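You operate a simulated robot arm through the tools that you are given. There is no shell and no other tool. Be economical: measure what you need, move in short steps, check, and stop when the job is done.

You run a simulated robot arm. Do the job below in one go: nothing can be reset, and whatever is moved stays where it is left.

## Task
Take the black card on the near end of the window bench and put it away on the cream table. Then put the black pulley on the near end of the window bench away on the shelf under the white table. Then open the cream drawer under the vice, fetch the orange cell and stand it inside tray, then shut the vice. Then take the black ring spanner on the cream table and put it away on the wooden workbench. Then take the green scrub pad and put it on the black shelf of the plate tree. Then put the orange block brush on top of the blue spare pedal. Keep to this order. Set down upright: orange cell.
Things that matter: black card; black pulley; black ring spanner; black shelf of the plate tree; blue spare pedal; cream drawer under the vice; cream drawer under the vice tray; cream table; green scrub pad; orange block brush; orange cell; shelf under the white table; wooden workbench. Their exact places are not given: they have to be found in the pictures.

The check looks at the end state, three seconds after you hand in, the way a careful person would. Anything else that was tipped, shoved, dropped, spilled or broken makes it a failure.

## Robot
A 7-joint arm with a three-finger gripper on a trunk, on a base that drives. Base frame: it is fixed to the floor where the robot stands at the start and does not move with it; the origin is under the middle of the robot, x ahead of it, y to its left, z up. Lengths are in mm, angles in degrees, forces in N, time in s.
Its first joint turns from -166.0 to 166.0 degrees. Places, roughly: black card [1000, 0, 1000]; black pulley (6x6x4 cm) [1000, 100, 900]; black ring spanner (20x4x3 cm) [300, -1100, 800]; black shelf of the plate tree (24x23 cm) [-5880, 5680, 840]; blue spare pedal (8x9x3 cm) [-2700, 8900, 500]; cream drawer under the vice [900, 300, 800]; cream drawer under the vice tray [1000, 300, 700]; cream table [200, -1200, 800]; green scrub pad (8x10x5 cm) [-3200, 9100, 500]; orange block brush (5x3x7 cm) [-2800, 8700, 500]; orange cell (3x3x5 cm) [1300, 600, 900]; shelf under the white table [-8100, -1600, 300]; wooden workbench [-4700, -4000, 800]. Payload 2.69 kg.
Tool frame: the origin (TCP) lies between the finger pads and is the grasp point; the fingertips stand 29 mm ahead of it; z points along the fingers, y is the line along which they close. The gripper opens to 120 mm. The gripper's body begins 78 mm behind the TCP.
Orientation is that of the tool frame in the base frame, as a unit quaternion [x, y, z, w]. With the fingers straight down and closing along the base's y, the tool's x points along the base's -x, its y along +y and its z along -z.

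## Interface
- The arm moves only by the tool step_arm. Its argument "motion" is one flat list of numbers, 6 for each row, row after row: the shift along the base's x, y, z in units of 40 mm (1.0 is 40 mm), then the turn, a rotation vector about the base's x, y, z in units of 6 degrees (1.0 is 6 degrees). In form: [dx, dy, dz, ax, ay, az, dx, dy, dz, ax, ay, az, ...]. A call has 1 to 8 rows; each row shifts and turns the commanded pose from where the row before left it. "claw" is the opening, from 0 (shut) to 1 (fully open), set as the call begins (left out, the last holds). A call with a number of a shift or a turn outside -1 to 1 is refused whole. Rows are played at 5 a second. More than 50 mm and 8.6 degrees between two rows, or a gripper value outside its range, and nothing of the call is played. Where a pose cannot be reached the arm comes as near as it can. A force on the tool above 40 N (or 10 N above the force at the start of the call, whichever is more), or a blocked arm, ends the call early, and 0.2 s more pass. Each finger halts on what it meets, pressing with about 23 N; the grip force reading is that of the motor and also rises with nothing between the fingers. The clock runs only during rows and for 0.2 s after the last one: add rows that do not move to give the fingers time. It gives the time, the measured TCP pose, the force on the tool (base axes), the opening and the grip force at its end, in the units of the frame above (readings bear some noise), with the torque about the TCP (base axes, N m) and any sound that the robot's microphone picked up.
- Cameras (640 x 400 px; columns grow to the right, rows downward): "scene" is now at [362.7, 157.3, 1205.2]; the picture's right is [-0.39, -0.92, 0.00], its down [-0.60, 0.26, -0.76] and it looks along [0.70, -0.30, -0.65] (base axes); focal length 214 px, centre (320, 200). "wrist" rides on the gripper at [63, 0, -104] in the tool frame; the picture's right is [0.00, 1.00, 0.00], its down [-0.83, 0.00, -0.56] and it looks along [-0.56, 0.00, 0.83] (tool axes); focal length 275 px, centre (320, 200).
- get_image(camera): a new picture of that camera. It takes no simulated time.
- raise_lower(by): slides the trunk up (or, below 0, down) by that many mm; the arm and the scene camera ride with it, the base frame stays. It gives what a move gives, with no picture.
- roll_base(legs): drives the robot by 1 to 6 legs, each [ahead, left, turn to the left] in mm, mm and degrees, along the robot's own axes; the way and the turn of a leg run together, so that a leg with both is an arc; at most 1500 mm and 180 degrees a leg. The arm and the cameras ride along, it lands a little off, and it stops where it bumps. It gives what a move gives.
- turn_head(pan, tilt): turns the head with the scene camera to pan (to the left, within 143 degrees either way) and tilt (down, from -29 to 69), counted from straight ahead of the robot. It gives what a move gives.
- point_at(camera, pixels): for up to 12 pixels [column, row] of the newest picture of that camera ("zoom" is the newest enlarged one), the place [x, y, z] in the base frame of the surface seen there, good to about 2 mm. It takes no simulated time.
- close_up(camera, box): a new picture of the part [left, top, right, bottom] of that camera's present view, enlarged. It takes no simulated time.
- job_done(): hands the job in; it is judged then, once.

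Keep the steps short. Do not move on a guess: measure, check each grasp and each placing, and mend mistakes. In all there are 138 turns and 154 pictures (those below and enlarged ones count). Leave the gripper open and the arm clear of the work at the hand-in unless told otherwise, and finish with a single line.

The tools are called after "Call:" as name(argument=value, ...) on one line, values as JSON. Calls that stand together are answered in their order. step_arm: Moves the arm, as the interface text tells. Its arguments: {"type":"object","properties":{"motion":{"type":"array","items":{"type":"number"}},"claw":{"type":"number"}},"required":["motion"]} The other tools are called the same way: raise_lower (by) slides the trunk up or down; roll_base (legs) drives the base; turn_head (pan, tilt) turns the head that bears the scene camera; get_image (camera) takes a picture; point_at (camera, pixels) gives the place of the surface under pixels of a picture; close_up (camera, box) takes an enlarged picture of a part of a camera's view; job_done () hands the job in.

At the start:

```text
t: 0.0
tool_pos: [499.4, -92.0, 1151.6]
ee_rot: [0.0, 1.0, 0.0, 0.001]
contact_force: [-0.5, 0.1, -0.5]
ft_torque: [-0.01, 0.0, 0.0]
gripper_width: 119.9
finger_force: 0.1
trunk travel left (down, up): [-200.0, 386.0]
robot x, y, heading: [-1.1, -1.4, -0.0]
head pan, tilt: [-23.2, 40.5]
```

scene: 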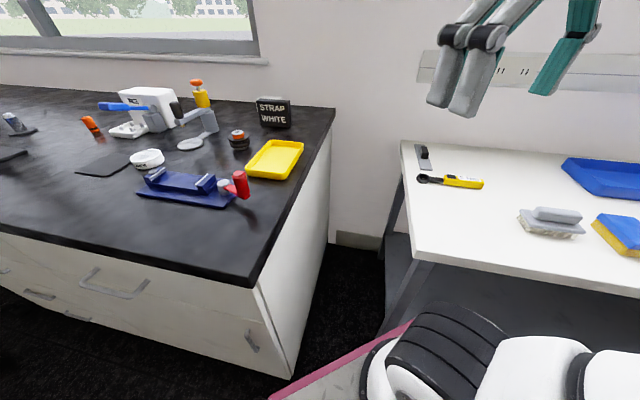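
wrist: 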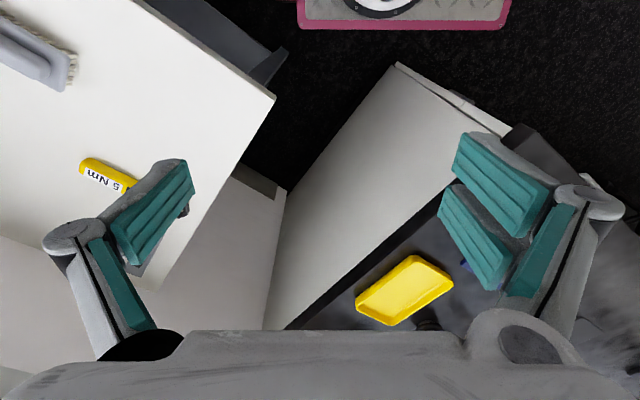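

I see a dark bench ahead with a black sign/card at about (273,113) and a pulley-like object at (239,140). Next I enlarge these areas.

Call:
close_up(camera="scene", box=[80, 70, 340, 220])

Call:
close_up(camera="scene", box=[380, 120, 640, 280])

Call:
point_at(camera="scene", pixels=[[273, 108], [258, 127], [290, 128], [239, 136], [239, 148], [90, 123], [160, 100], [300, 160], [424, 179], [424, 155], [480, 210], [560, 240]])

```text
2.46 times, centred on (210, 145) of scene
```

zoom: 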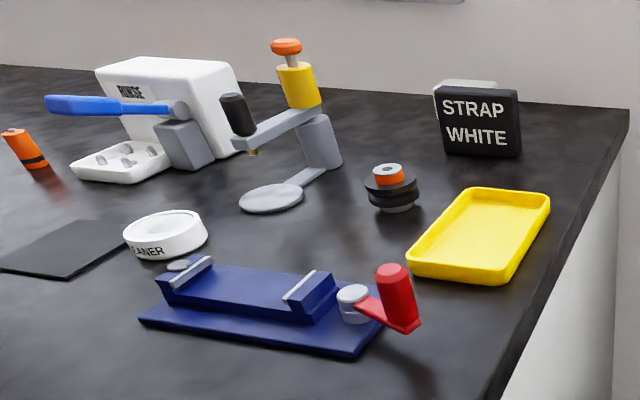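

```text
2.46 times, centred on (510, 200) of scene
```

zoom: 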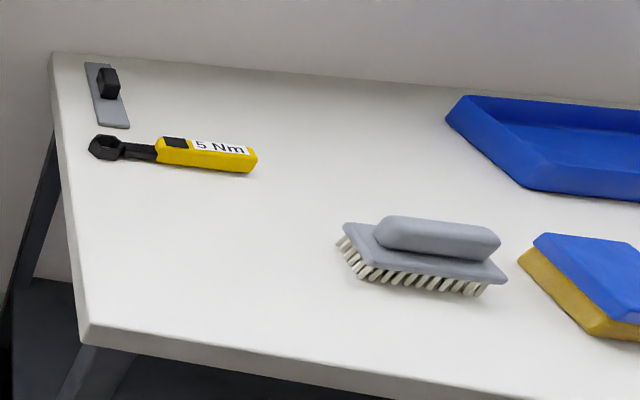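

```text
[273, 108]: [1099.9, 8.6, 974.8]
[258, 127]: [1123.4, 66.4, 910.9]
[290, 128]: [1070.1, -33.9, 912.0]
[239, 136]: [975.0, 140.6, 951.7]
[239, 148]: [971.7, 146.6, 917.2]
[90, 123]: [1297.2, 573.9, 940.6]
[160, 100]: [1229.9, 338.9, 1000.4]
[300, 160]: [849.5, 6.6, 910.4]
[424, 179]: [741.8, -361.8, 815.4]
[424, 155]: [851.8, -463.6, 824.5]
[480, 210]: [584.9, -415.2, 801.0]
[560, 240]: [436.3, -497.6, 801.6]
```

The black sign "STRAP WHITE" stands about (1095, 10, 940). The pulley is at (975, 142). Next I look right for the cream table and closer at the card.

Call:
close_up(camera="scene", box=[220, 80, 320, 160])

Call:
turn_head(pan=-80, tilt=35)

Call:
get_image(camera="scene")

```text
5.00 times, centred on (270, 120) of scene
```

zoom: 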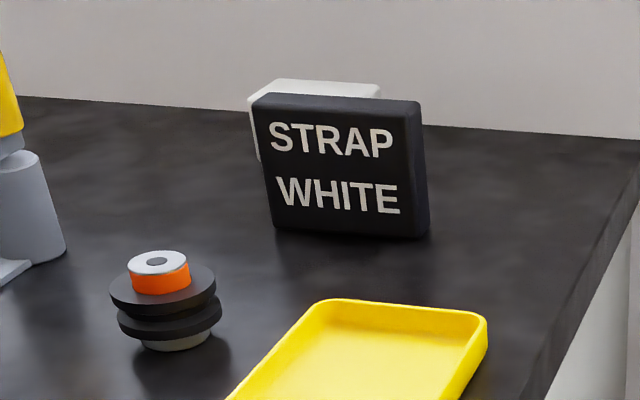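

```text
t: 1.3
tool_pos: [500.6, -90.9, 1150.7]
ee_rot: [0.0, 1.0, 0.0, 0.001]
contact_force: [0.5, 0.9, -0.4]
ft_torque: [0.03, 0.02, 0.0]
gripper_width: 120.0
finger_force: 0.0
trunk travel left (down, up): [-200.0, 386.0]
robot x, y, heading: [1.9, 1.8, -0.1]
head pan, tilt: [-80.0, 35.0]
```

```text
148 pictures are left
```

scene: 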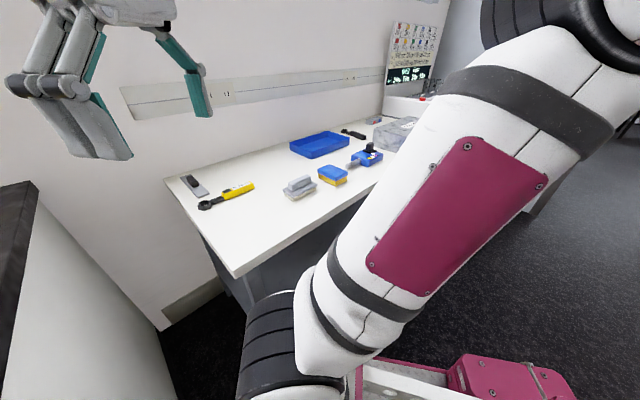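

The table on the right seems long. I enlarge the middle and measure the points.

Call:
close_up(camera="scene", box=[260, 90, 450, 210])

Call:
point_at(camera="scene", pixels=[[353, 133], [366, 155], [395, 130], [400, 100], [415, 75], [320, 145], [235, 275], [170, 178], [300, 240], [332, 174]])

```text
3.33 times, centred on (355, 150) of scene
```

zoom: 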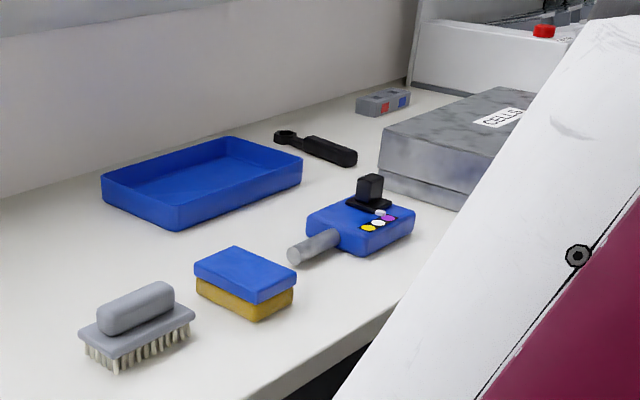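

```text
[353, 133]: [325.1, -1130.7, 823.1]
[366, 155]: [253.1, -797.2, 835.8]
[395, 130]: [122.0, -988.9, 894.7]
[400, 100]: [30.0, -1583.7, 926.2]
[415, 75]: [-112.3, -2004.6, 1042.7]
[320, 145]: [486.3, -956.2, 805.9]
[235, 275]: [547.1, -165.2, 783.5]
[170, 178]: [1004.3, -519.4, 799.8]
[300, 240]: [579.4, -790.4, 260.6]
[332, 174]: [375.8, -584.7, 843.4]
```

This is the cream table and the ring spanner is at (325,-1130,823). Before driving I measure the base front and bench edges in the wrist picture.

Call:
get_image(camera="wrist")

Call:
point_at(camera="wrist", pixels=[[305, 25], [505, 25], [400, 28], [398, 68], [272, 98], [500, 150], [288, 190], [405, 290], [180, 30]])

Call:
turn_head(pan=10, tilt=40)

Call:
get_image(camera="scene")

```text
146 pictures are left
```

wrist: 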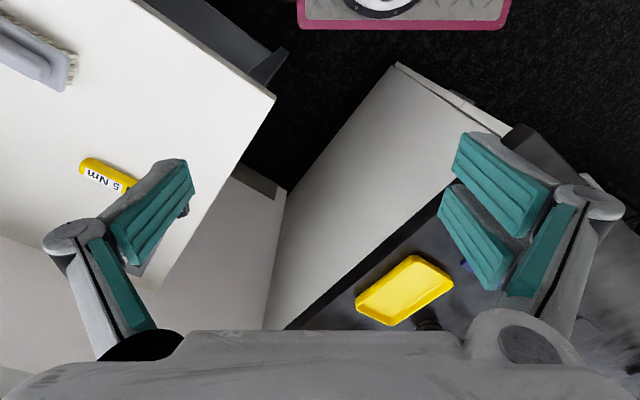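

```text
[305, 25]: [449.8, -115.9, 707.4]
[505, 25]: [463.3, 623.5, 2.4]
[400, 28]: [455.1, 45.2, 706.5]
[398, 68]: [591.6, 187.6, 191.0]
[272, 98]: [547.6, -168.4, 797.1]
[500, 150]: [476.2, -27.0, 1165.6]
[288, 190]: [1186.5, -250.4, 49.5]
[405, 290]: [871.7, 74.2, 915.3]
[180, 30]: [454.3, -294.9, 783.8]
```

```text
t: 2.9
tool_pos: [500.1, -91.0, 1151.5]
ee_rot: [0.0, 1.0, 0.0, 0.0]
contact_force: [-0.7, 0.0, 0.2]
ft_torque: [0.01, -0.01, 0.0]
gripper_width: 120.0
finger_force: 0.1
trunk travel left (down, up): [-200.0, 386.0]
robot x, y, heading: [-0.8, -2.4, 0.0]
head pan, tilt: [10.0, 40.0]
```

```text
145 pictures are left
```

scene: 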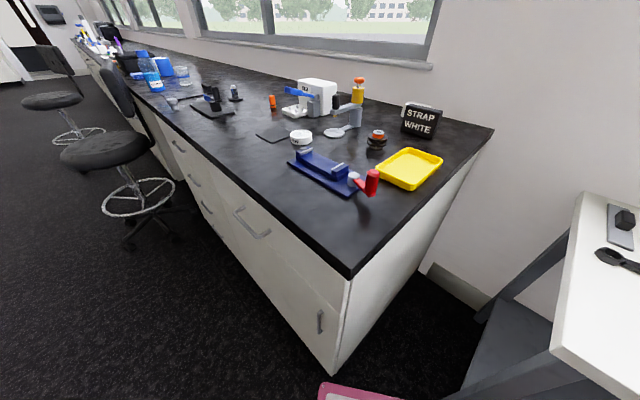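

I see a magenta tray at z≈707, x up to 455. I want to know if it's part of the robot; look down.

Call:
turn_head(pan=10, tilt=69)

Call:
get_image(camera="scene")

Call:
point_at(camera="scene", pixels=[[300, 180], [330, 60], [345, 320], [200, 300], [300, 390], [420, 300], [420, 380], [100, 100]])

```text
t: 3.8
tool_pos: [499.1, -91.3, 1150.8]
ee_rot: [0.001, 1.0, 0.0, -0.001]
contact_force: [-0.3, -1.0, 0.2]
ft_torque: [-0.01, 0.03, 0.01]
gripper_width: 119.9
finger_force: 0.0
trunk travel left (down, up): [-200.0, 386.0]
robot x, y, heading: [3.6, 0.9, 0.2]
head pan, tilt: [10.0, 68.8]
```

```text
144 pictures are left
```

scene: 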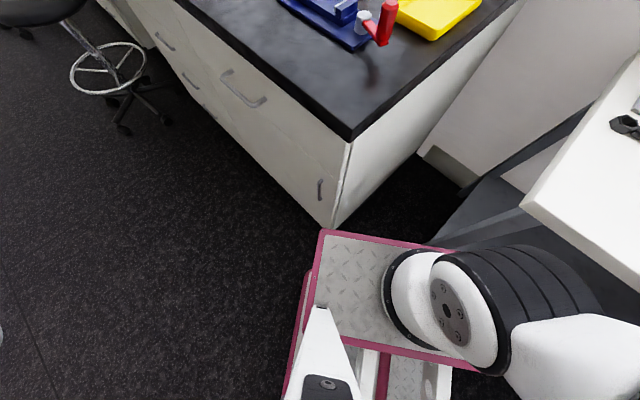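

```text
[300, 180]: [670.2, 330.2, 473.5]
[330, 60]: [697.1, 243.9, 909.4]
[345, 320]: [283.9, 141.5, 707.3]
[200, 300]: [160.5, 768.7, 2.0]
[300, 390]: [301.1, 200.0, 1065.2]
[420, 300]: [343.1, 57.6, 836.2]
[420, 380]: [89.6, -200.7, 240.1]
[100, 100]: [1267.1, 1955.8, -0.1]
```

The platform (z 707) carries the arm and rides with the trunk; I measure the lower base's extents and the exact bench outlines.

Call:
point_at(camera="scene", pixels=[[305, 285], [308, 274], [298, 320], [324, 234], [351, 138], [334, 222], [328, 226], [305, 200], [440, 250], [430, 150], [380, 190], [520, 210]])

Call:
close_up(camera="scene", box=[260, 200, 480, 400])

```text
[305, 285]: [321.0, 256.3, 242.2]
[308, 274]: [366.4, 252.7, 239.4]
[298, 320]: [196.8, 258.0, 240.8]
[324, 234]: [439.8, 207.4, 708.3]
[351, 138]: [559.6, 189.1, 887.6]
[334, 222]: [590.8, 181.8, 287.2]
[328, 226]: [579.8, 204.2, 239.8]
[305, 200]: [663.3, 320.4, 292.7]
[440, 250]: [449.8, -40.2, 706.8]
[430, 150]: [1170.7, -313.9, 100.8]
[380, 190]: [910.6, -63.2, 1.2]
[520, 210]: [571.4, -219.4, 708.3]
```

```text
2.00 times, centred on (370, 300) of scene
```

zoom: 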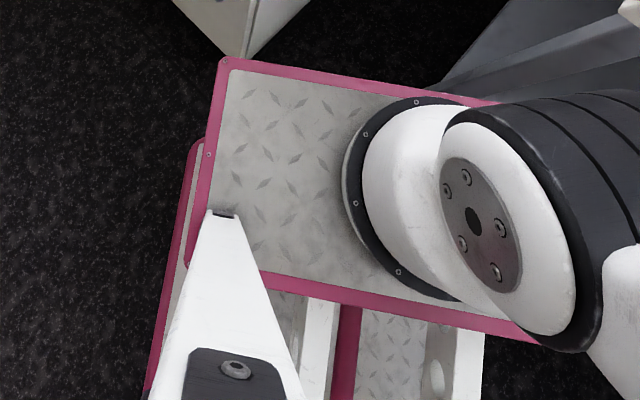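

The lower base front is x≈380 and the platform front 450, so the arm sits forward; the card may be in reach without driving. I move over the bench at height and turn the tool partway toward the card's orientation.

Call:
step_arm(motion=[1, 0.2, 0, 0, 0, 1, 1, 0.2, 0, 0, 0, 1, 1, 0.2, 0, 0, 0, 1, 1, 0.2, 0, 0, 0, 1, 1, 0.2, 0, 0, 0, 1, 1, 0.2, 0, 0, 0, 1, 1, 0.2, 0, 0, 0, 1, 1, 0.2, 0, 0, 0, 1], claw=1)

Call:
turn_head(pan=-5, tilt=35)

Call:
get_image(camera="scene")

Call:
get_image(camera="wrist")

```text
t: 5.6
tool_pos: [818.6, -27.4, 1151.9]
ee_rot: [-0.408, 0.913, -0.001, 0.0]
contact_force: [-0.2, -0.5, 0.6]
ft_torque: [0.0, -0.05, 0.02]
gripper_width: 120.1
finger_force: 0.1
trunk travel left (down, up): [-200.0, 386.0]
robot x, y, heading: [-0.9, -4.2, -0.2]
head pan, tilt: [10.0, 68.8]
```

```text
t: 6.6
tool_pos: [819.8, -27.1, 1151.3]
ee_rot: [-0.407, 0.914, 0.0, 0.0]
contact_force: [0.4, -0.4, 0.1]
ft_torque: [-0.01, 0.02, -0.02]
gripper_width: 120.1
finger_force: 0.1
trunk travel left (down, up): [-200.0, 386.0]
robot x, y, heading: [2.5, 2.6, -0.2]
head pan, tilt: [-5.0, 35.0]
```

```text
142 pictures are left
```

scene: 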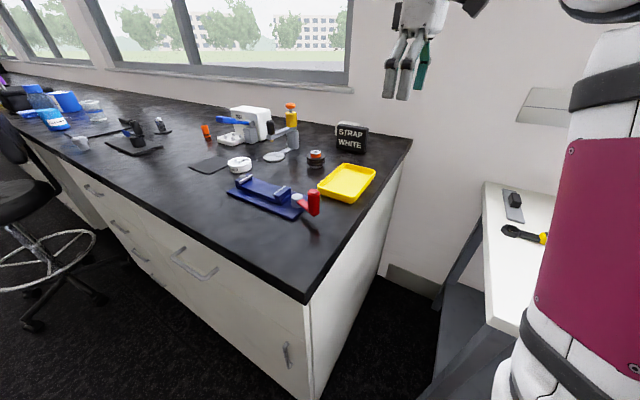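

```text
141 pictures are left
```

wrist: 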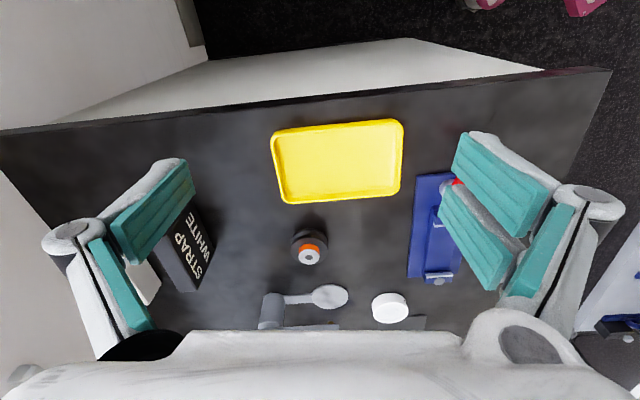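

The card now shows at left in the wrist picture (180,250). I shift so the card comes to the middle of the wrist view.

Call:
step_arm(motion=[0.9, -0.35, 0, 0, 0, 1, 0.9, -0.35, 0, 0, 0, 1, 0.9, -0.35, 0, 0, 0, 0, 0.9, -0.35, 0, 0, 0, 0, 0.9, -0.35, 0, 0, 0, 0])

Call:
get_image(camera="wrist")

```text
t: 7.8
tool_pos: [914.5, -67.9, 1144.2]
ee_rot: [-0.501, 0.866, 0.0, 0.001]
contact_force: [-0.2, 0.1, 0.2]
ft_torque: [0.02, -0.03, -0.01]
gripper_width: 120.4
finger_force: 0.1
out of reach, approached as far as the arm can: row 3, 4, 5
trunk travel left (down, up): [-200.0, 386.0]
robot x, y, heading: [3.0, -2.2, -0.4]
head pan, tilt: [-5.0, 35.0]
```

```text
140 pictures are left
```

wrist: 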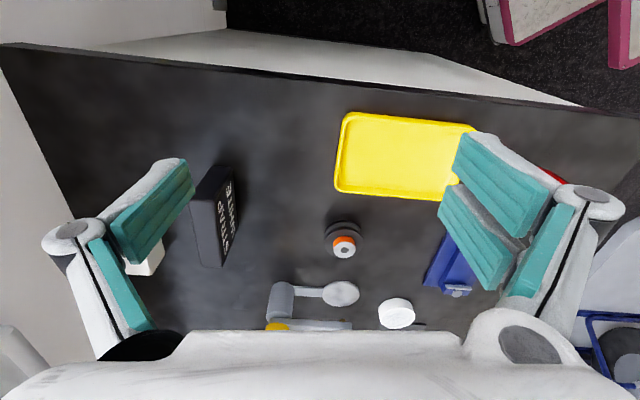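

The arm tops out at about 917 mm, so I need to drive ahead. I check the floor on the right near the table legs first.

Call:
turn_head(pan=-40, tilt=60)

Call:
get_image(camera="scene")

Call:
point_at(camera="wrist", pixels=[[237, 172], [220, 168], [194, 208], [205, 265], [222, 265], [155, 262], [342, 247], [345, 230], [328, 250], [215, 215], [320, 40], [30, 160]])

```text
t: 8.8
tool_pos: [913.5, -67.5, 1144.0]
ee_rot: [-0.5, 0.866, 0.0, 0.0]
contact_force: [0.4, -0.9, 0.0]
ft_torque: [-0.04, -0.01, 0.01]
gripper_width: 120.2
finger_force: 0.0
trunk travel left (down, up): [-200.0, 386.0]
robot x, y, heading: [2.9, 2.7, 0.0]
head pan, tilt: [-40.0, 60.0]
```

```text
139 pictures are left
```

scene: 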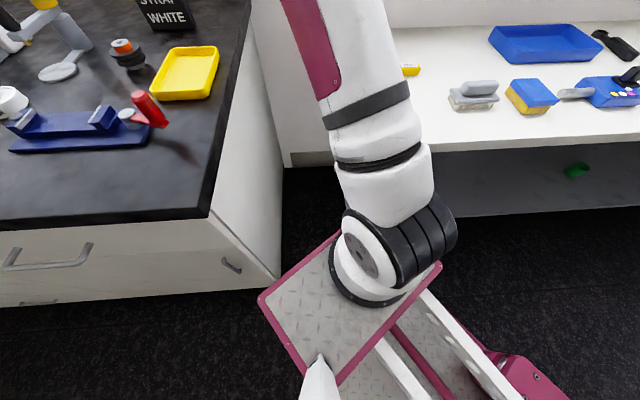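

```text
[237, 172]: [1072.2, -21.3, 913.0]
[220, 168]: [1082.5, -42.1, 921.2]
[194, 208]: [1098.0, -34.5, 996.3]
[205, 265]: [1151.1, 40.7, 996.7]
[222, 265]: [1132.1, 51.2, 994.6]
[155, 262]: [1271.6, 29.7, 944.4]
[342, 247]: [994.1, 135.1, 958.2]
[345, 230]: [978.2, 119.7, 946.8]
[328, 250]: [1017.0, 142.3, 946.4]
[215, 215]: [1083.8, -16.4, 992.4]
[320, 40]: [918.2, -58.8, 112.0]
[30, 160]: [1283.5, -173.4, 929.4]
```

The card measures about 87×22 mm, top z 996, centre near (1116,10), lengthwise along (0.57,0.82). I raise the trunk so the platform clears the bench top, then look for the table leg before driving.

Call:
raise_lower(by=280)

Call:
turn_head(pan=-8, tilt=62)

Call:
get_image(camera="scene")

```text
t: 11.7
tool_pos: [774.3, -67.5, 1421.9]
ee_rot: [-0.5, 0.866, 0.0, 0.002]
contact_force: [-0.4, 0.2, -0.6]
ft_torque: [-0.02, -0.02, -0.05]
gripper_width: 120.0
finger_force: 0.1
trunk travel left (down, up): [-480.0, 106.0]
robot x, y, heading: [2.3, 1.0, -0.1]
head pan, tilt: [-40.0, 60.0]
```

```text
t: 12.6
tool_pos: [774.7, -67.2, 1422.4]
ee_rot: [-0.5, 0.866, -0.001, 0.0]
contact_force: [0.1, -0.9, 0.2]
ft_torque: [0.0, -0.05, -0.03]
gripper_width: 119.9
finger_force: 0.0
trunk travel left (down, up): [-480.0, 106.0]
robot x, y, heading: [0.3, -1.9, 0.3]
head pan, tilt: [-8.0, 62.0]
```

```text
138 pictures are left
```

scene: 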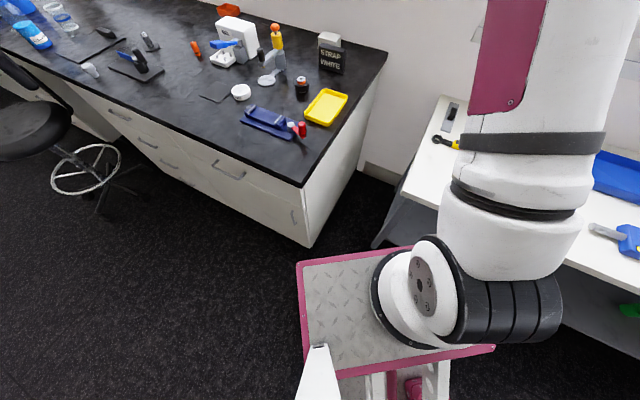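

The trunk leans: raising moved the arm back 140 mm. I measure the platform front and the leg now.

Call:
point_at(camera="scene", pixels=[[301, 268], [305, 370], [407, 248], [380, 240], [375, 245], [405, 215], [430, 170], [309, 246], [340, 290], [450, 205], [415, 385], [345, 375]])

Call:
close_up(camera="scene", box=[290, 150, 450, 270])

```text
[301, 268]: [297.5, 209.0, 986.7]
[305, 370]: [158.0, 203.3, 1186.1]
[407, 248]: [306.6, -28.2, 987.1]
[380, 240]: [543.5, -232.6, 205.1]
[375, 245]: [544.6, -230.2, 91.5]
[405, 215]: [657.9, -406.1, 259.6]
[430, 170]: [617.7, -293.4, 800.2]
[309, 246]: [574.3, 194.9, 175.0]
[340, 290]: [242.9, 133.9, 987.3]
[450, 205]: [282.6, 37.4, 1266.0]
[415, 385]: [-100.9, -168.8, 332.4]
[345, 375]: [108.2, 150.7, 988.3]
```

```text
3.33 times, centred on (370, 210) of scene
```

zoom: 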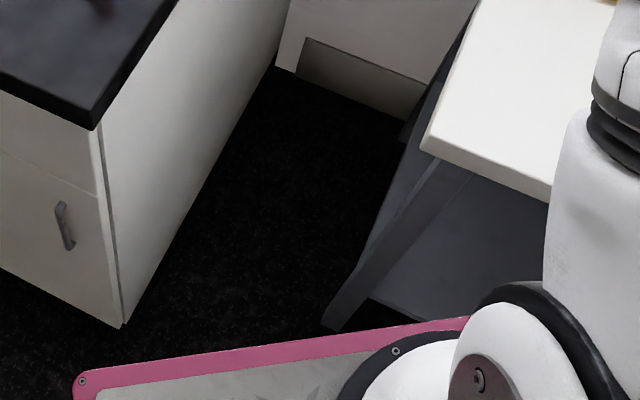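

The table leg is at (544,-232) and the bench corner at (580,190); the base front is at 380, so 130 mm ahead is safe. I drive 130 mm.

Call:
roll_base(legs=[[130, 0, 0]])

Call:
get_image(camera="wrist")

```text
t: 13.9
tool_pos: [905.6, -67.5, 1422.8]
ee_rot: [-0.5, 0.866, -0.002, 0.001]
contact_force: [-0.3, 1.5, 0.0]
ft_torque: [0.02, -0.01, -0.02]
gripper_width: 120.3
finger_force: 0.1
trunk travel left (down, up): [-480.0, 106.0]
robot x, y, heading: [133.1, -0.3, -0.1]
head pan, tilt: [-8.0, 62.0]
```

```text
136 pictures are left
```

wrist: 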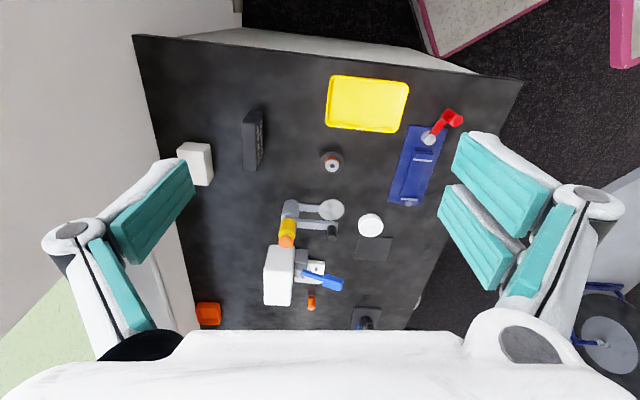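

Good overview: card, pulley and white block are separate. I lower the trunk 150 mm (shifts forward ~75), which keeps the platform clear of the bench (515 < 560).

Call:
raise_lower(by=-150)

Call:
step_arm(motion=[0.75, 0.4, -0.9, 0, 0, -0.8, 0.7, 0.4, -0.9, 0, 0, 0, 0.7, 0.4, -0.9, 0, 0, 0, 0.7, 0.4, -0.9, 0, 0, 0])

Call:
get_image(camera="wrist")

```text
t: 15.7
tool_pos: [904.2, -66.9, 1273.4]
ee_rot: [-0.5, 0.866, -0.001, 0.002]
contact_force: [0.6, 1.3, 0.7]
ft_torque: [0.0, 0.01, 0.0]
gripper_width: 120.1
finger_force: 0.0
trunk travel left (down, up): [-330.0, 256.0]
robot x, y, heading: [130.7, 2.1, -0.0]
head pan, tilt: [-8.0, 62.0]
```

```text
t: 16.7
tool_pos: [1017.7, -2.1, 1130.8]
ee_rot: [-0.463, 0.886, -0.001, 0.002]
contact_force: [-0.5, -0.1, 0.9]
ft_torque: [0.07, -0.07, 0.02]
gripper_width: 119.8
finger_force: 0.0
trunk travel left (down, up): [-330.0, 256.0]
robot x, y, heading: [129.7, -3.0, 0.1]
head pan, tilt: [-8.0, 62.0]
```

```text
135 pictures are left
```

wrist: 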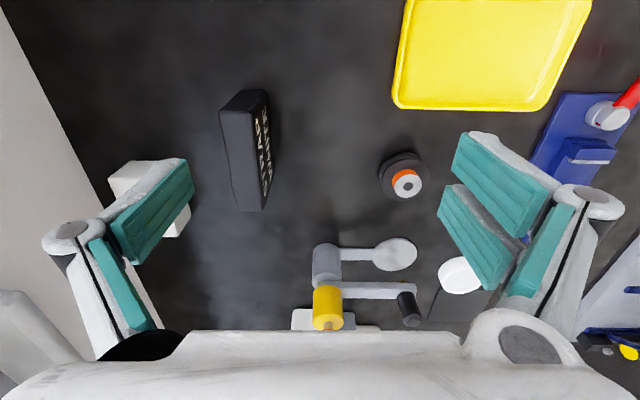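

TCP x did not shift this time, so I verify the platform position, and measure the card and pulley.

Call:
point_at(camera="wrist", pixels=[[236, 92], [264, 91], [220, 112], [236, 208], [262, 205], [404, 190], [405, 176], [384, 180], [427, 182], [408, 160], [404, 200]])

Call:
get_image(camera="scene")

```text
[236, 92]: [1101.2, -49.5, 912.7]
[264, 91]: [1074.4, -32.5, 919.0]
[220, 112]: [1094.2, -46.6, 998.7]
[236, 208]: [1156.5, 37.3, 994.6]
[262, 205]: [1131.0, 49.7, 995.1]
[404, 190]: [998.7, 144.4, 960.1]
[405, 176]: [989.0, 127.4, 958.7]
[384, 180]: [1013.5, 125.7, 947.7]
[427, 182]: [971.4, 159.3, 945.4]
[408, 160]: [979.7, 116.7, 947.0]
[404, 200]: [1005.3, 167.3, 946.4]
```

```text
134 pictures are left
```

scene: 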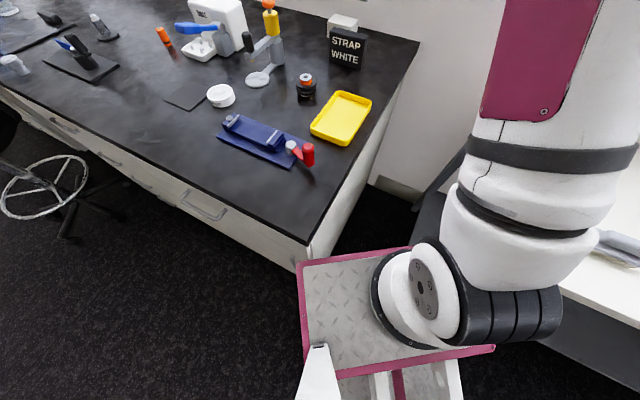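

Call:
point_at(camera="scene", pixels=[[301, 268], [407, 250], [310, 245], [308, 243], [345, 30], [360, 64]])

```text
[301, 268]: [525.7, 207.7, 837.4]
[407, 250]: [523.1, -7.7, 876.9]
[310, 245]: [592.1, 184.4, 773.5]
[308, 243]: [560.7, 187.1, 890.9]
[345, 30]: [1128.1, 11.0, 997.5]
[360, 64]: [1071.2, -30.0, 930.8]
```

Platform front is 525, clear of the bench. Card centre ≈ (1113,2), top 996. I move over it, keeping tips above the top.

Call:
step_arm(motion=[0.8, 0.03, -0.55, 0, 0, -0.3, 0.8, 0.03, -0.55, 0, 0, 0, 0.79, 0.04, -0.5, 0, 0, 0, 0, 0, 0, 0, 0, 0])

Call:
get_image(camera="wrist")

Call:
get_image(camera="scene")

```text
t: 17.7
tool_pos: [1115.5, 0.9, 1065.0]
ee_rot: [-0.449, 0.893, -0.001, 0.001]
contact_force: [1.1, 0.0, -0.5]
ft_torque: [0.02, 0.0, 0.01]
gripper_width: 120.0
finger_force: 0.0
trunk travel left (down, up): [-330.0, 256.0]
robot x, y, heading: [128.5, 1.2, 0.1]
head pan, tilt: [-8.0, 62.0]
```

```text
133 pictures are left
```

wrist: 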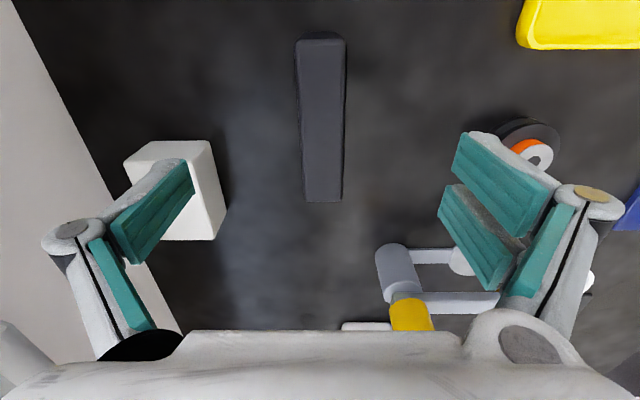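

```text
132 pictures are left
```

scene: 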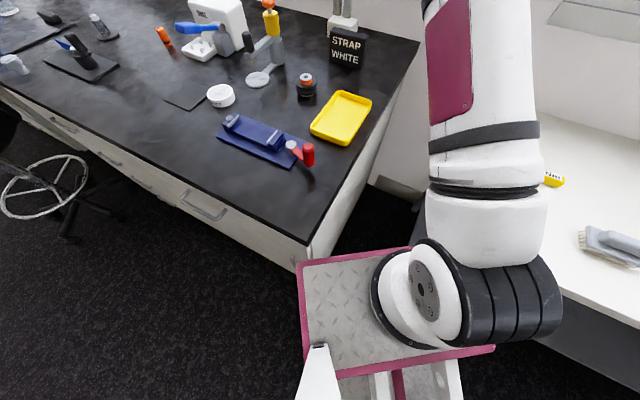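

Card is centred between the fingers (columns ~298–347, rows 40–200). I narrow the opening to 60 mm to stay off the white block, and descend to z≈960.

Call:
step_arm(motion=[0, 0, 0, 0, 0, 0, 0, 0, -0.65, 0, 0, 0, 0, 0, -0.65, 0, 0, 0, 0, 0, -0.65, 0, 0, 0, 0, 0, -0.65, 0, 0, 0], claw=0.5)

Call:
get_image(camera="wrist")

```text
t: 18.9
tool_pos: [1115.5, -1.0, 960.4]
ee_rot: [-0.45, 0.893, -0.001, 0.001]
contact_force: [-0.9, 0.4, 1.3]
ft_torque: [-0.01, -0.02, -0.01]
gripper_width: 60.1
finger_force: 0.0
trunk travel left (down, up): [-330.0, 256.0]
robot x, y, heading: [131.3, -2.4, -0.1]
head pan, tilt: [-8.0, 62.0]
```

```text
131 pictures are left
```

wrist: 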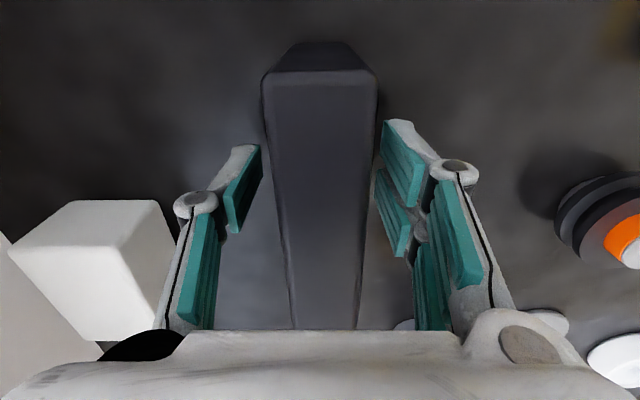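

The card lies between the fingers with no contact. I close on it.

Call:
step_arm(motion=[0, 0, 0, 0, 0, 0, 0, 0, 0, 0, 0, 0, 0, 0, 0, 0, 0, 0], claw=0)

Call:
step_arm(motion=[0, 0, 0.5, 0, 0, 0, 0, 0, 1, 0, 0, 0, 0, 0, 1, 0, 0, 0, 0, 0, 1, 0, 0, 0, 0, 0, 1, 0, 0, 0])

Call:
get_image(camera="wrist")

```text
t: 19.7
tool_pos: [1113.9, -0.1, 960.3]
ee_rot: [-0.45, 0.893, 0.0, 0.001]
contact_force: [-0.2, -0.3, 0.2]
ft_torque: [-0.02, 0.02, 0.0]
gripper_width: 29.5
finger_force: 23.0
trunk travel left (down, up): [-330.0, 256.0]
robot x, y, heading: [131.9, -0.3, -0.1]
head pan, tilt: [-8.0, 62.0]
```

```text
t: 20.9
tool_pos: [1106.2, 2.6, 1136.2]
ee_rot: [-0.449, 0.894, 0.0, 0.0]
contact_force: [0.4, -0.3, -1.6]
ft_torque: [-0.02, 0.04, 0.01]
gripper_width: 29.7
finger_force: 22.8
out of reach, approached as far as the arm can: row 5
trunk travel left (down, up): [-330.0, 256.0]
robot x, y, heading: [128.9, -3.0, -0.2]
head pan, tilt: [-8.0, 62.0]
```

```text
130 pictures are left
```

wrist: 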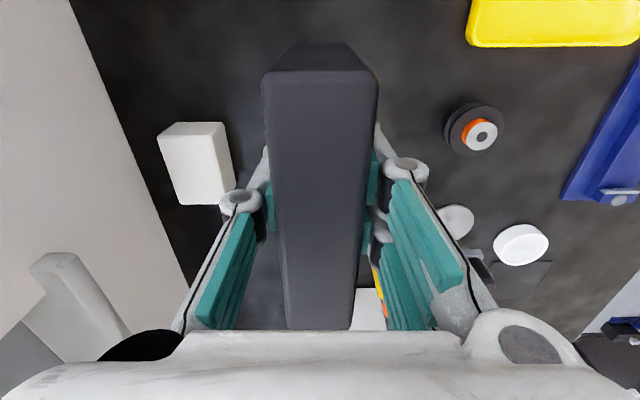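

The card is held (29.6 mm). Now I look at the cream table for a free spot.

Call:
turn_head(pan=-62, tilt=45)

Call:
get_image(camera="scene")

```text
t: 22.1
tool_pos: [1106.9, 2.2, 1135.9]
ee_rot: [-0.45, 0.893, -0.001, 0.0]
contact_force: [1.0, 0.0, -0.4]
ft_torque: [0.0, -0.02, 0.02]
gripper_width: 29.1
finger_force: 23.0
trunk travel left (down, up): [-330.0, 256.0]
robot x, y, heading: [130.6, 0.3, -0.3]
head pan, tilt: [-62.0, 45.0]
```

```text
129 pictures are left
```

scene: 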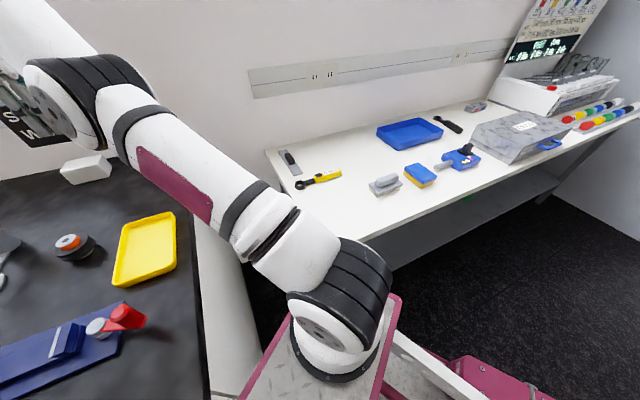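

I see free tabletop around (340,200) and (360,150). I measure.

Call:
point_at(camera="scene", pixels=[[320, 180], [297, 184], [340, 174], [330, 210], [350, 155], [372, 188], [378, 132], [385, 195], [310, 205], [360, 170], [448, 125], [455, 140]])

```text
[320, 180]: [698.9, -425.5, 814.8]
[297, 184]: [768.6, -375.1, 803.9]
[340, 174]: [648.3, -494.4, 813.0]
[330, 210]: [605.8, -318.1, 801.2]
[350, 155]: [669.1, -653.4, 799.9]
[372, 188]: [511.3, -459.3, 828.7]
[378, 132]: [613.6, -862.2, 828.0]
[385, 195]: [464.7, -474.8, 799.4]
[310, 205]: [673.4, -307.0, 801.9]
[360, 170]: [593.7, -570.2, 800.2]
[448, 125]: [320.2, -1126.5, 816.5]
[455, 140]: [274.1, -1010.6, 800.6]
```

I'll set the card at (640,-640), well away from everything. I swing over at height, turning with it.

Call:
step_arm(motion=[-0.68, -0.94, 0, 0, 0, -0.6, -0.68, -0.94, 0, 0, 0, -0.6, -0.68, -0.94, 0, 0, 0, -0.6, -0.68, -0.94, 0, 0, 0, -0.6, -0.68, -0.94, 0, 0, 0, -0.6, -0.68, -0.94, 0, 0, 0, -0.6, -0.68, -0.94, 0, 0, 0, -0.6, -0.68, -0.94, 0, 0, 0, -0.6])

Call:
step_arm(motion=[-0.68, -0.94, 0, 0, 0, -0.6, -0.68, -0.94, 0, 0, 0, -0.6, -0.68, -0.94, 0, 0, 0, -0.6, -0.68, -0.94, 0, 0, 0, -0.6, -0.68, -0.94, -0.2, 0, 0, -0.6, -0.68, -0.94, -0.2, 0, 0, -0.6, -0.68, -0.94, -0.2, 0, 0, -0.6, -0.68, -0.94, -0.2, 0, 0, -0.6])

Call:
get_image(camera="scene")

```text
t: 23.9
tool_pos: [889.4, -297.5, 1135.9]
ee_rot: [-0.214, 0.977, -0.001, 0.001]
contact_force: [-0.4, -0.1, -1.3]
ft_torque: [-0.04, 0.04, -0.01]
gripper_width: 29.6
finger_force: 23.4
trunk travel left (down, up): [-330.0, 256.0]
robot x, y, heading: [131.4, 2.9, 0.0]
head pan, tilt: [-62.0, 45.0]
```

```text
t: 25.7
tool_pos: [670.4, -598.1, 1105.6]
ee_rot: [0.035, 0.999, -0.002, 0.0]
contact_force: [0.7, -0.1, 0.1]
ft_torque: [-0.05, 0.09, -0.03]
gripper_width: 29.5
finger_force: 23.0
trunk travel left (down, up): [-330.0, 256.0]
robot x, y, heading: [131.1, -0.9, 0.0]
head pan, tilt: [-62.0, 45.0]
```

```text
128 pictures are left
```

scene: 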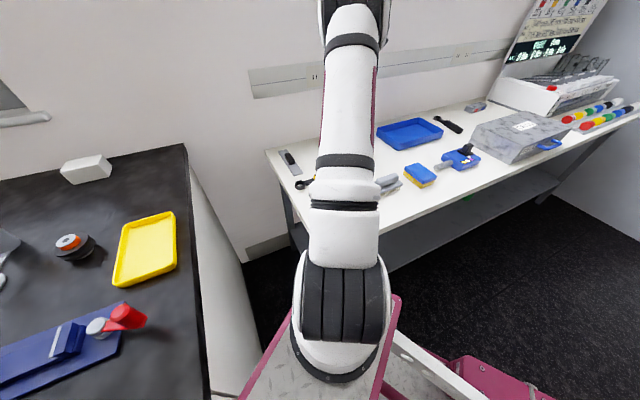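

I continue to (640,-640) and down to z≈930, then look with the wrist camera.

Call:
step_arm(motion=[-0.4, -0.5, -0.8, 0, 0, 0, -0.4, -0.5, -0.8, 0, 0, 0, 0, 0, -0.9, 0, 0, 0, 0, 0, -0.9, 0, 0, 0, 0, 0, -0.9, 0, 0, 0, 0, 0, 0, 0, 0, 0])

Call:
get_image(camera="wrist")

```text
t: 27.1
tool_pos: [638.6, -640.1, 932.9]
ee_rot: [0.036, 0.999, -0.001, 0.0]
contact_force: [1.1, 1.0, -2.0]
ft_torque: [0.01, -0.01, -0.02]
gripper_width: 29.3
finger_force: 23.0
trunk travel left (down, up): [-330.0, 256.0]
robot x, y, heading: [130.8, 0.7, 0.1]
head pan, tilt: [-62.0, 45.0]
```

```text
127 pictures are left
```

wrist: 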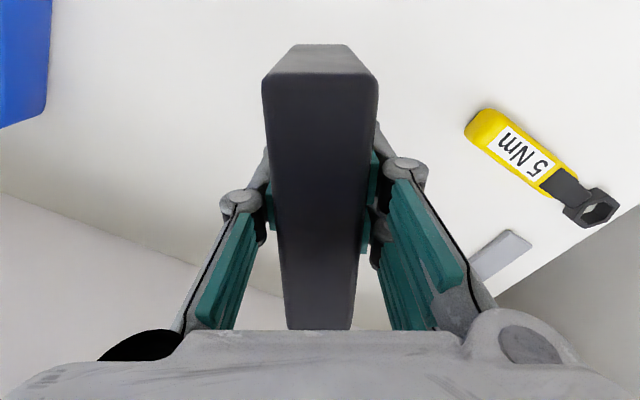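

Clear spot. I lower to just above contact (z≈853), then gently touch down.

Call:
step_arm(motion=[0, 0, -0.7, 0, 0, 0, 0, 0, -0.7, 0, 0, 0, 0, 0, -0.5, 0, 0, 0, 0, 0, -0.1, 0, 0, 0, 0, 0, 0, 0, 0, 0])

Call:
step_arm(motion=[0, 0, -0.06, 0, 0, 0, 0, 0, -0.04, 0, 0, 0])

```text
t: 28.3
tool_pos: [639.1, -639.1, 852.4]
ee_rot: [0.036, 0.999, -0.002, 0.0]
contact_force: [0.1, -0.3, -0.7]
ft_torque: [0.0, 0.01, 0.03]
gripper_width: 29.7
finger_force: 22.6
trunk travel left (down, up): [-330.0, 256.0]
robot x, y, heading: [128.9, -2.6, -0.0]
head pan, tilt: [-62.0, 45.0]
```

```text
t: 28.9
tool_pos: [638.9, -639.4, 850.6]
ee_rot: [0.038, 0.999, -0.002, 0.002]
contact_force: [-0.6, 3.1, 9.0]
ft_torque: [0.17, -0.06, 0.01]
gripper_width: 29.8
finger_force: 22.8
trunk travel left (down, up): [-330.0, 256.0]
robot x, y, heading: [128.3, 0.5, 0.3]
head pan, tilt: [-62.0, 45.0]
```

Contact felt (9 N). I open to about 60 mm and rise.

Call:
step_arm(motion=[0, 0, 0, 0, 0, 0, 0, 0, 0, 0, 0, 0, 0, 0, 0.6, 0, 0, 0, 0, 0, 1, 0, 0, 0, 0, 0, 1, 0, 0, 0, 0, 0, 1, 0, 0, 0, 0, 0, 1, 0, 0, 0], claw=0.5)

Call:
get_image(camera="wrist")

```text
t: 30.5
tool_pos: [637.8, -639.2, 1033.3]
ee_rot: [0.037, 0.999, 0.0, 0.0]
contact_force: [-0.2, -0.2, -1.2]
ft_torque: [0.0, 0.03, -0.01]
gripper_width: 59.9
finger_force: 0.0
trunk travel left (down, up): [-330.0, 256.0]
robot x, y, heading: [132.1, -1.4, -0.0]
head pan, tilt: [-62.0, 45.0]
```

```text
126 pictures are left
```

wrist: 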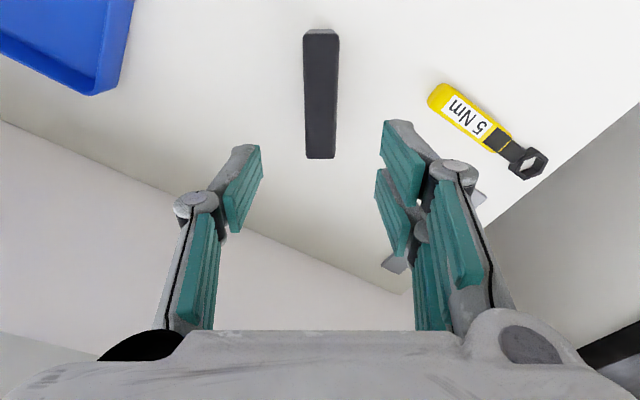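

The card stands free on the cream table. Next the pulley, centre ≈ (992,142), top 960. I swing back over the bench at height.

Call:
step_arm(motion=[0.42, 0.93, 0.3, 0, 0, 0.47, 0.42, 0.93, 0.3, 0, 0, 0.47, 0.42, 0.93, 0.3, 0, 0, 0.47, 0.42, 0.93, 0.3, 0, 0, 0.47, 0.42, 0.93, 0.3, 0, 0, 0.47, 0.42, 0.93, 0.3, 0, 0, 0.47, 0.42, 0.93, 0.3, 0, 0, 0.47], claw=1)

Call:
step_arm(motion=[0.42, 0.93, 0, 0, 0, 0.47, 0.42, 0.93, 0, 0, 0, 0.47, 0.42, 0.93, 0, 0, 0, 0.47, 0.42, 0.93, 0, 0, 0, 0.47, 0.42, 0.93, 0, 0, 0, 0.47, 0.42, 0.93, 0, 0, 0, 0.47, 0.42, 0.93, 0, 0, 0, 0.47])

Call:
step_arm(motion=[0.42, 0.93, 0, 0, 0, 0.47, 0.42, 0.93, 0, 0, 0, 0.47, 0.42, 0.93, 0, 0, 0, 0.47, 0.42, 0.93, 0, 0, 0, 0.47, 0.42, 0.93, 0, 0, 0, 0.47, 0.42, 0.93, 0, 0, 0, 0.47, 0.42, 0.93, 0, 0, 0, 0.47, 0, 0, 0, 0, 0, 0])

Call:
get_image(camera="wrist")

```text
t: 32.1
tool_pos: [756.1, -380.0, 1117.8]
ee_rot: [-0.134, 0.991, -0.001, 0.0]
contact_force: [-0.2, -0.5, 0.5]
ft_torque: [0.07, -0.01, 0.01]
gripper_width: 119.9
finger_force: 0.1
trunk travel left (down, up): [-330.0, 256.0]
robot x, y, heading: [131.0, 0.5, -0.0]
head pan, tilt: [-62.0, 45.0]
```

```text
t: 33.7
tool_pos: [873.7, -118.4, 1116.8]
ee_rot: [-0.302, 0.953, -0.001, 0.0]
contact_force: [-0.5, 0.0, -0.2]
ft_torque: [0.03, -0.02, 0.0]
gripper_width: 120.1
finger_force: 0.2
trunk travel left (down, up): [-330.0, 256.0]
robot x, y, heading: [128.9, -2.3, -0.3]
head pan, tilt: [-62.0, 45.0]
```

```text
t: 35.5
tool_pos: [991.4, 141.3, 1116.7]
ee_rot: [-0.462, 0.887, -0.001, 0.0]
contact_force: [-0.2, 0.9, -0.9]
ft_torque: [0.01, -0.01, 0.02]
gripper_width: 119.8
finger_force: 0.1
trunk travel left (down, up): [-330.0, 256.0]
robot x, y, heading: [127.7, -1.1, 0.0]
head pan, tilt: [-62.0, 45.0]
```

```text
125 pictures are left
```

wrist: 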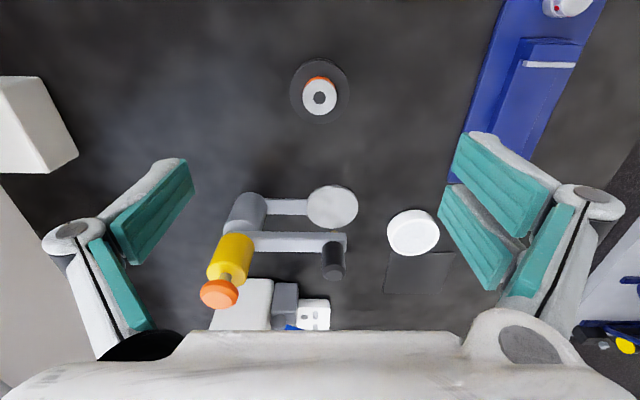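

Pulley centred on column 320. I verify its centre and disc rim.

Call:
point_at(camera="wrist", pixels=[[319, 98], [292, 95], [347, 97], [320, 120], [319, 66], [332, 190], [222, 290], [320, 135]])

Call:
close_up(camera="wrist", box=[260, 40, 380, 140])

```text
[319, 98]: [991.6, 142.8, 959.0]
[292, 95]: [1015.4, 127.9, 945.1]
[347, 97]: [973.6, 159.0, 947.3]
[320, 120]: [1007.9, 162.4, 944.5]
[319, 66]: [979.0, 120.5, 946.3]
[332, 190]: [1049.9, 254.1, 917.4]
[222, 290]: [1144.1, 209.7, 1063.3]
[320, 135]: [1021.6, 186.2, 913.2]
```

```text
4.00 times, centred on (320, 90) of wrist
```

zoom: 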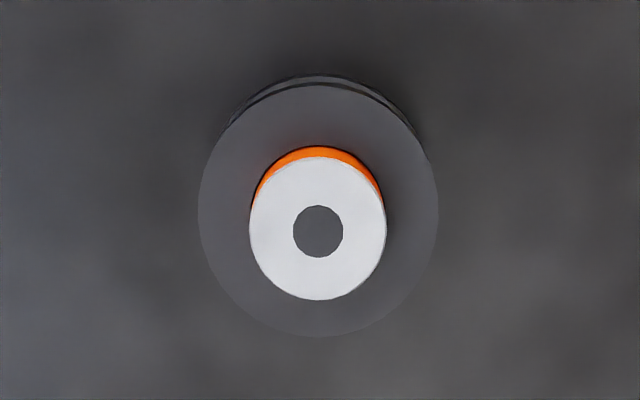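

Aligned. I descend to z≈944 (tips ~6 mm above the bench? 915 vs 911) with the fingers open.

Call:
step_arm(motion=[0, 0, -1, 0, 0, 0, 0, 0, -1, 0, 0, 0, 0, 0, -1, 0, 0, 0, 0, 0, -0.8, 0, 0, 0, 0, 0, -0.45, 0, 0, 0, 0, 0, 0, 0, 0, 0])

Call:
get_image(camera="wrist")

```text
t: 36.9
tool_pos: [991.0, 140.3, 947.5]
ee_rot: [-0.461, 0.887, -0.001, 0.0]
contact_force: [0.2, -0.6, 0.4]
ft_torque: [-0.02, -0.01, 0.03]
gripper_width: 120.0
finger_force: 0.0
trunk travel left (down, up): [-330.0, 256.0]
robot x, y, heading: [131.9, 0.1, 0.1]
head pan, tilt: [-62.0, 45.0]
```

```text
123 pictures are left
```

wrist: 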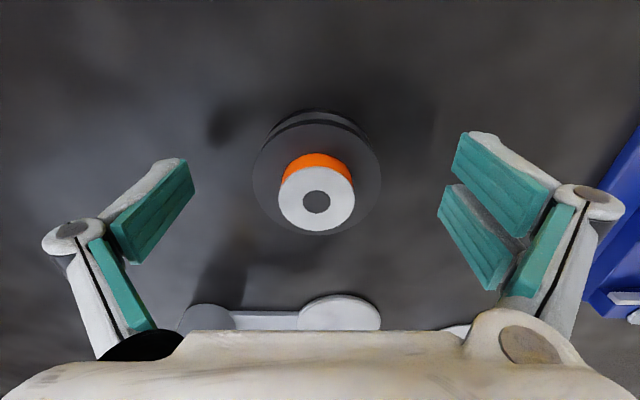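

Good alignment. I close here.

Call:
step_arm(motion=[0, 0, -0.06, 0, 0, 0, 0, 0, 0, 0, 0, 0, 0, 0, 0, 0, 0, 0, 0, 0, 0, 0, 0, 0], claw=0)

Call:
step_arm(motion=[0, 0, 0.5, 0, 0, 0, 0, 0, 1, 0, 0, 0, 0, 0, 1, 0, 0, 0, 0, 0, 1, 0, 0, 0, 0, 0, 1, 0, 0, 0])

Call:
get_image(camera="wrist")

```text
t: 37.9
tool_pos: [990.7, 142.0, 945.4]
ee_rot: [-0.462, 0.887, 0.0, 0.001]
contact_force: [0.4, -0.3, 3.3]
ft_torque: [0.04, 0.02, 0.03]
gripper_width: 56.6
finger_force: 22.8
trunk travel left (down, up): [-330.0, 256.0]
robot x, y, heading: [131.6, 1.6, -0.2]
head pan, tilt: [-62.0, 45.0]
```

```text
t: 39.1
tool_pos: [991.7, 142.3, 1125.1]
ee_rot: [-0.463, 0.886, 0.0, 0.0]
contact_force: [0.4, 0.5, -1.2]
ft_torque: [0.01, 0.02, -0.03]
gripper_width: 56.7
finger_force: 22.4
trunk travel left (down, up): [-330.0, 256.0]
robot x, y, heading: [129.8, -0.9, 0.1]
head pan, tilt: [-62.0, 45.0]
```

```text
122 pictures are left
```

wrist: 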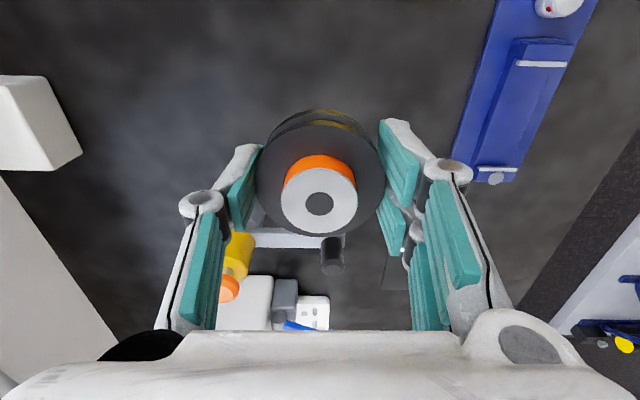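

Pulley held (56.6 mm); its bottom is ~35 mm below TCP. I retract the arm over the robot.

Call:
step_arm(motion=[-1, -0.32, 0.2, 0, 0, -0.8, -1, -0.32, 0.2, 0, 0, -0.8, -1, -0.32, 0.2, 0, 0, -0.8, -1, -0.32, 0.2, 0, 0, -0.8, -1, -0.32, 0.2, 0, 0, -0.8, -1, -0.32, 0.2, 0, 0, -0.8])

Call:
step_arm(motion=[-1, -0.32, 0, 0, 0, -0.8, -1, -0.32, 0, 0, 0, -0.8, -1, -0.32, 0, 0, 0, -0.8, -1, -0.32, 0, 0, 0, -0.8, -1, -0.32, 0, 0, 0, -0.8, 0, 0, 0, 0, 0, 0])

Call:
turn_head(pan=-140, tilt=15)

Call:
get_image(camera="scene")

Call:
turn_head(pan=140, tilt=15)

Call:
get_image(camera="scene")

```text
t: 40.5
tool_pos: [751.9, 65.3, 1172.3]
ee_rot: [-0.227, 0.974, 0.0, 0.0]
contact_force: [0.9, 0.8, -2.4]
ft_torque: [-0.05, 0.02, 0.04]
gripper_width: 56.9
finger_force: 23.3
trunk travel left (down, up): [-330.0, 256.0]
robot x, y, heading: [132.0, 1.9, 0.0]
head pan, tilt: [-62.0, 45.0]
```

```text
t: 41.9
tool_pos: [551.7, 0.6, 1171.4]
ee_rot: [-0.019, 1.0, -0.001, 0.0]
contact_force: [-0.5, -0.5, -1.9]
ft_torque: [0.0, 0.01, -0.01]
gripper_width: 56.5
finger_force: 23.0
trunk travel left (down, up): [-330.0, 256.0]
robot x, y, heading: [130.4, 1.8, -0.2]
head pan, tilt: [-62.0, 45.0]
```

```text
t: 43.4
tool_pos: [552.1, 0.2, 1172.4]
ee_rot: [-0.019, 1.0, -0.001, 0.0]
contact_force: [-0.7, -0.8, -1.4]
ft_torque: [-0.01, 0.02, 0.0]
gripper_width: 56.5
finger_force: 23.0
trunk travel left (down, up): [-330.0, 256.0]
robot x, y, heading: [133.2, -5.8, -0.2]
head pan, tilt: [-140.0, 15.0]
```

```text
121 pictures are left
```

scene: 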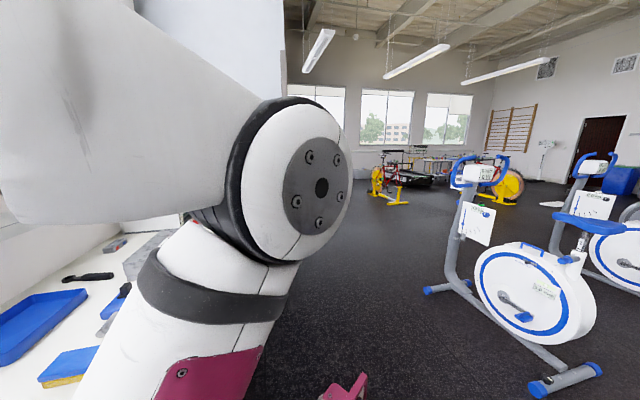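

```text
t: 47.3
tool_pos: [552.4, 0.5, 1173.3]
ee_rot: [-0.019, 1.0, -0.001, 0.0]
contact_force: [0.8, -0.4, -1.7]
ft_torque: [0.01, 0.0, 0.02]
gripper_width: 56.5
finger_force: 22.7
trunk travel left (down, up): [-330.0, 256.0]
robot x, y, heading: [129.0, -1.7, -0.1]
head pan, tilt: [140.0, 15.0]
```

```text
120 pictures are left
```

scene: 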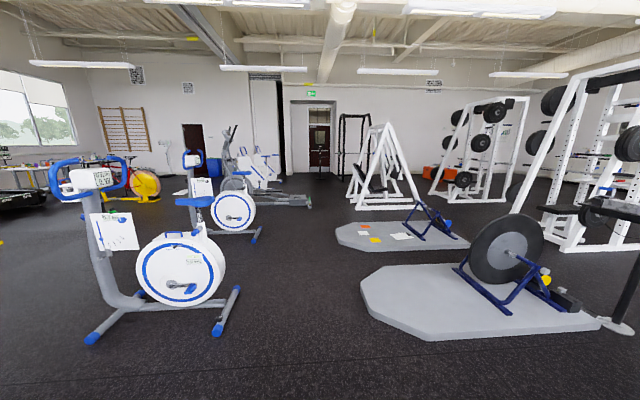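

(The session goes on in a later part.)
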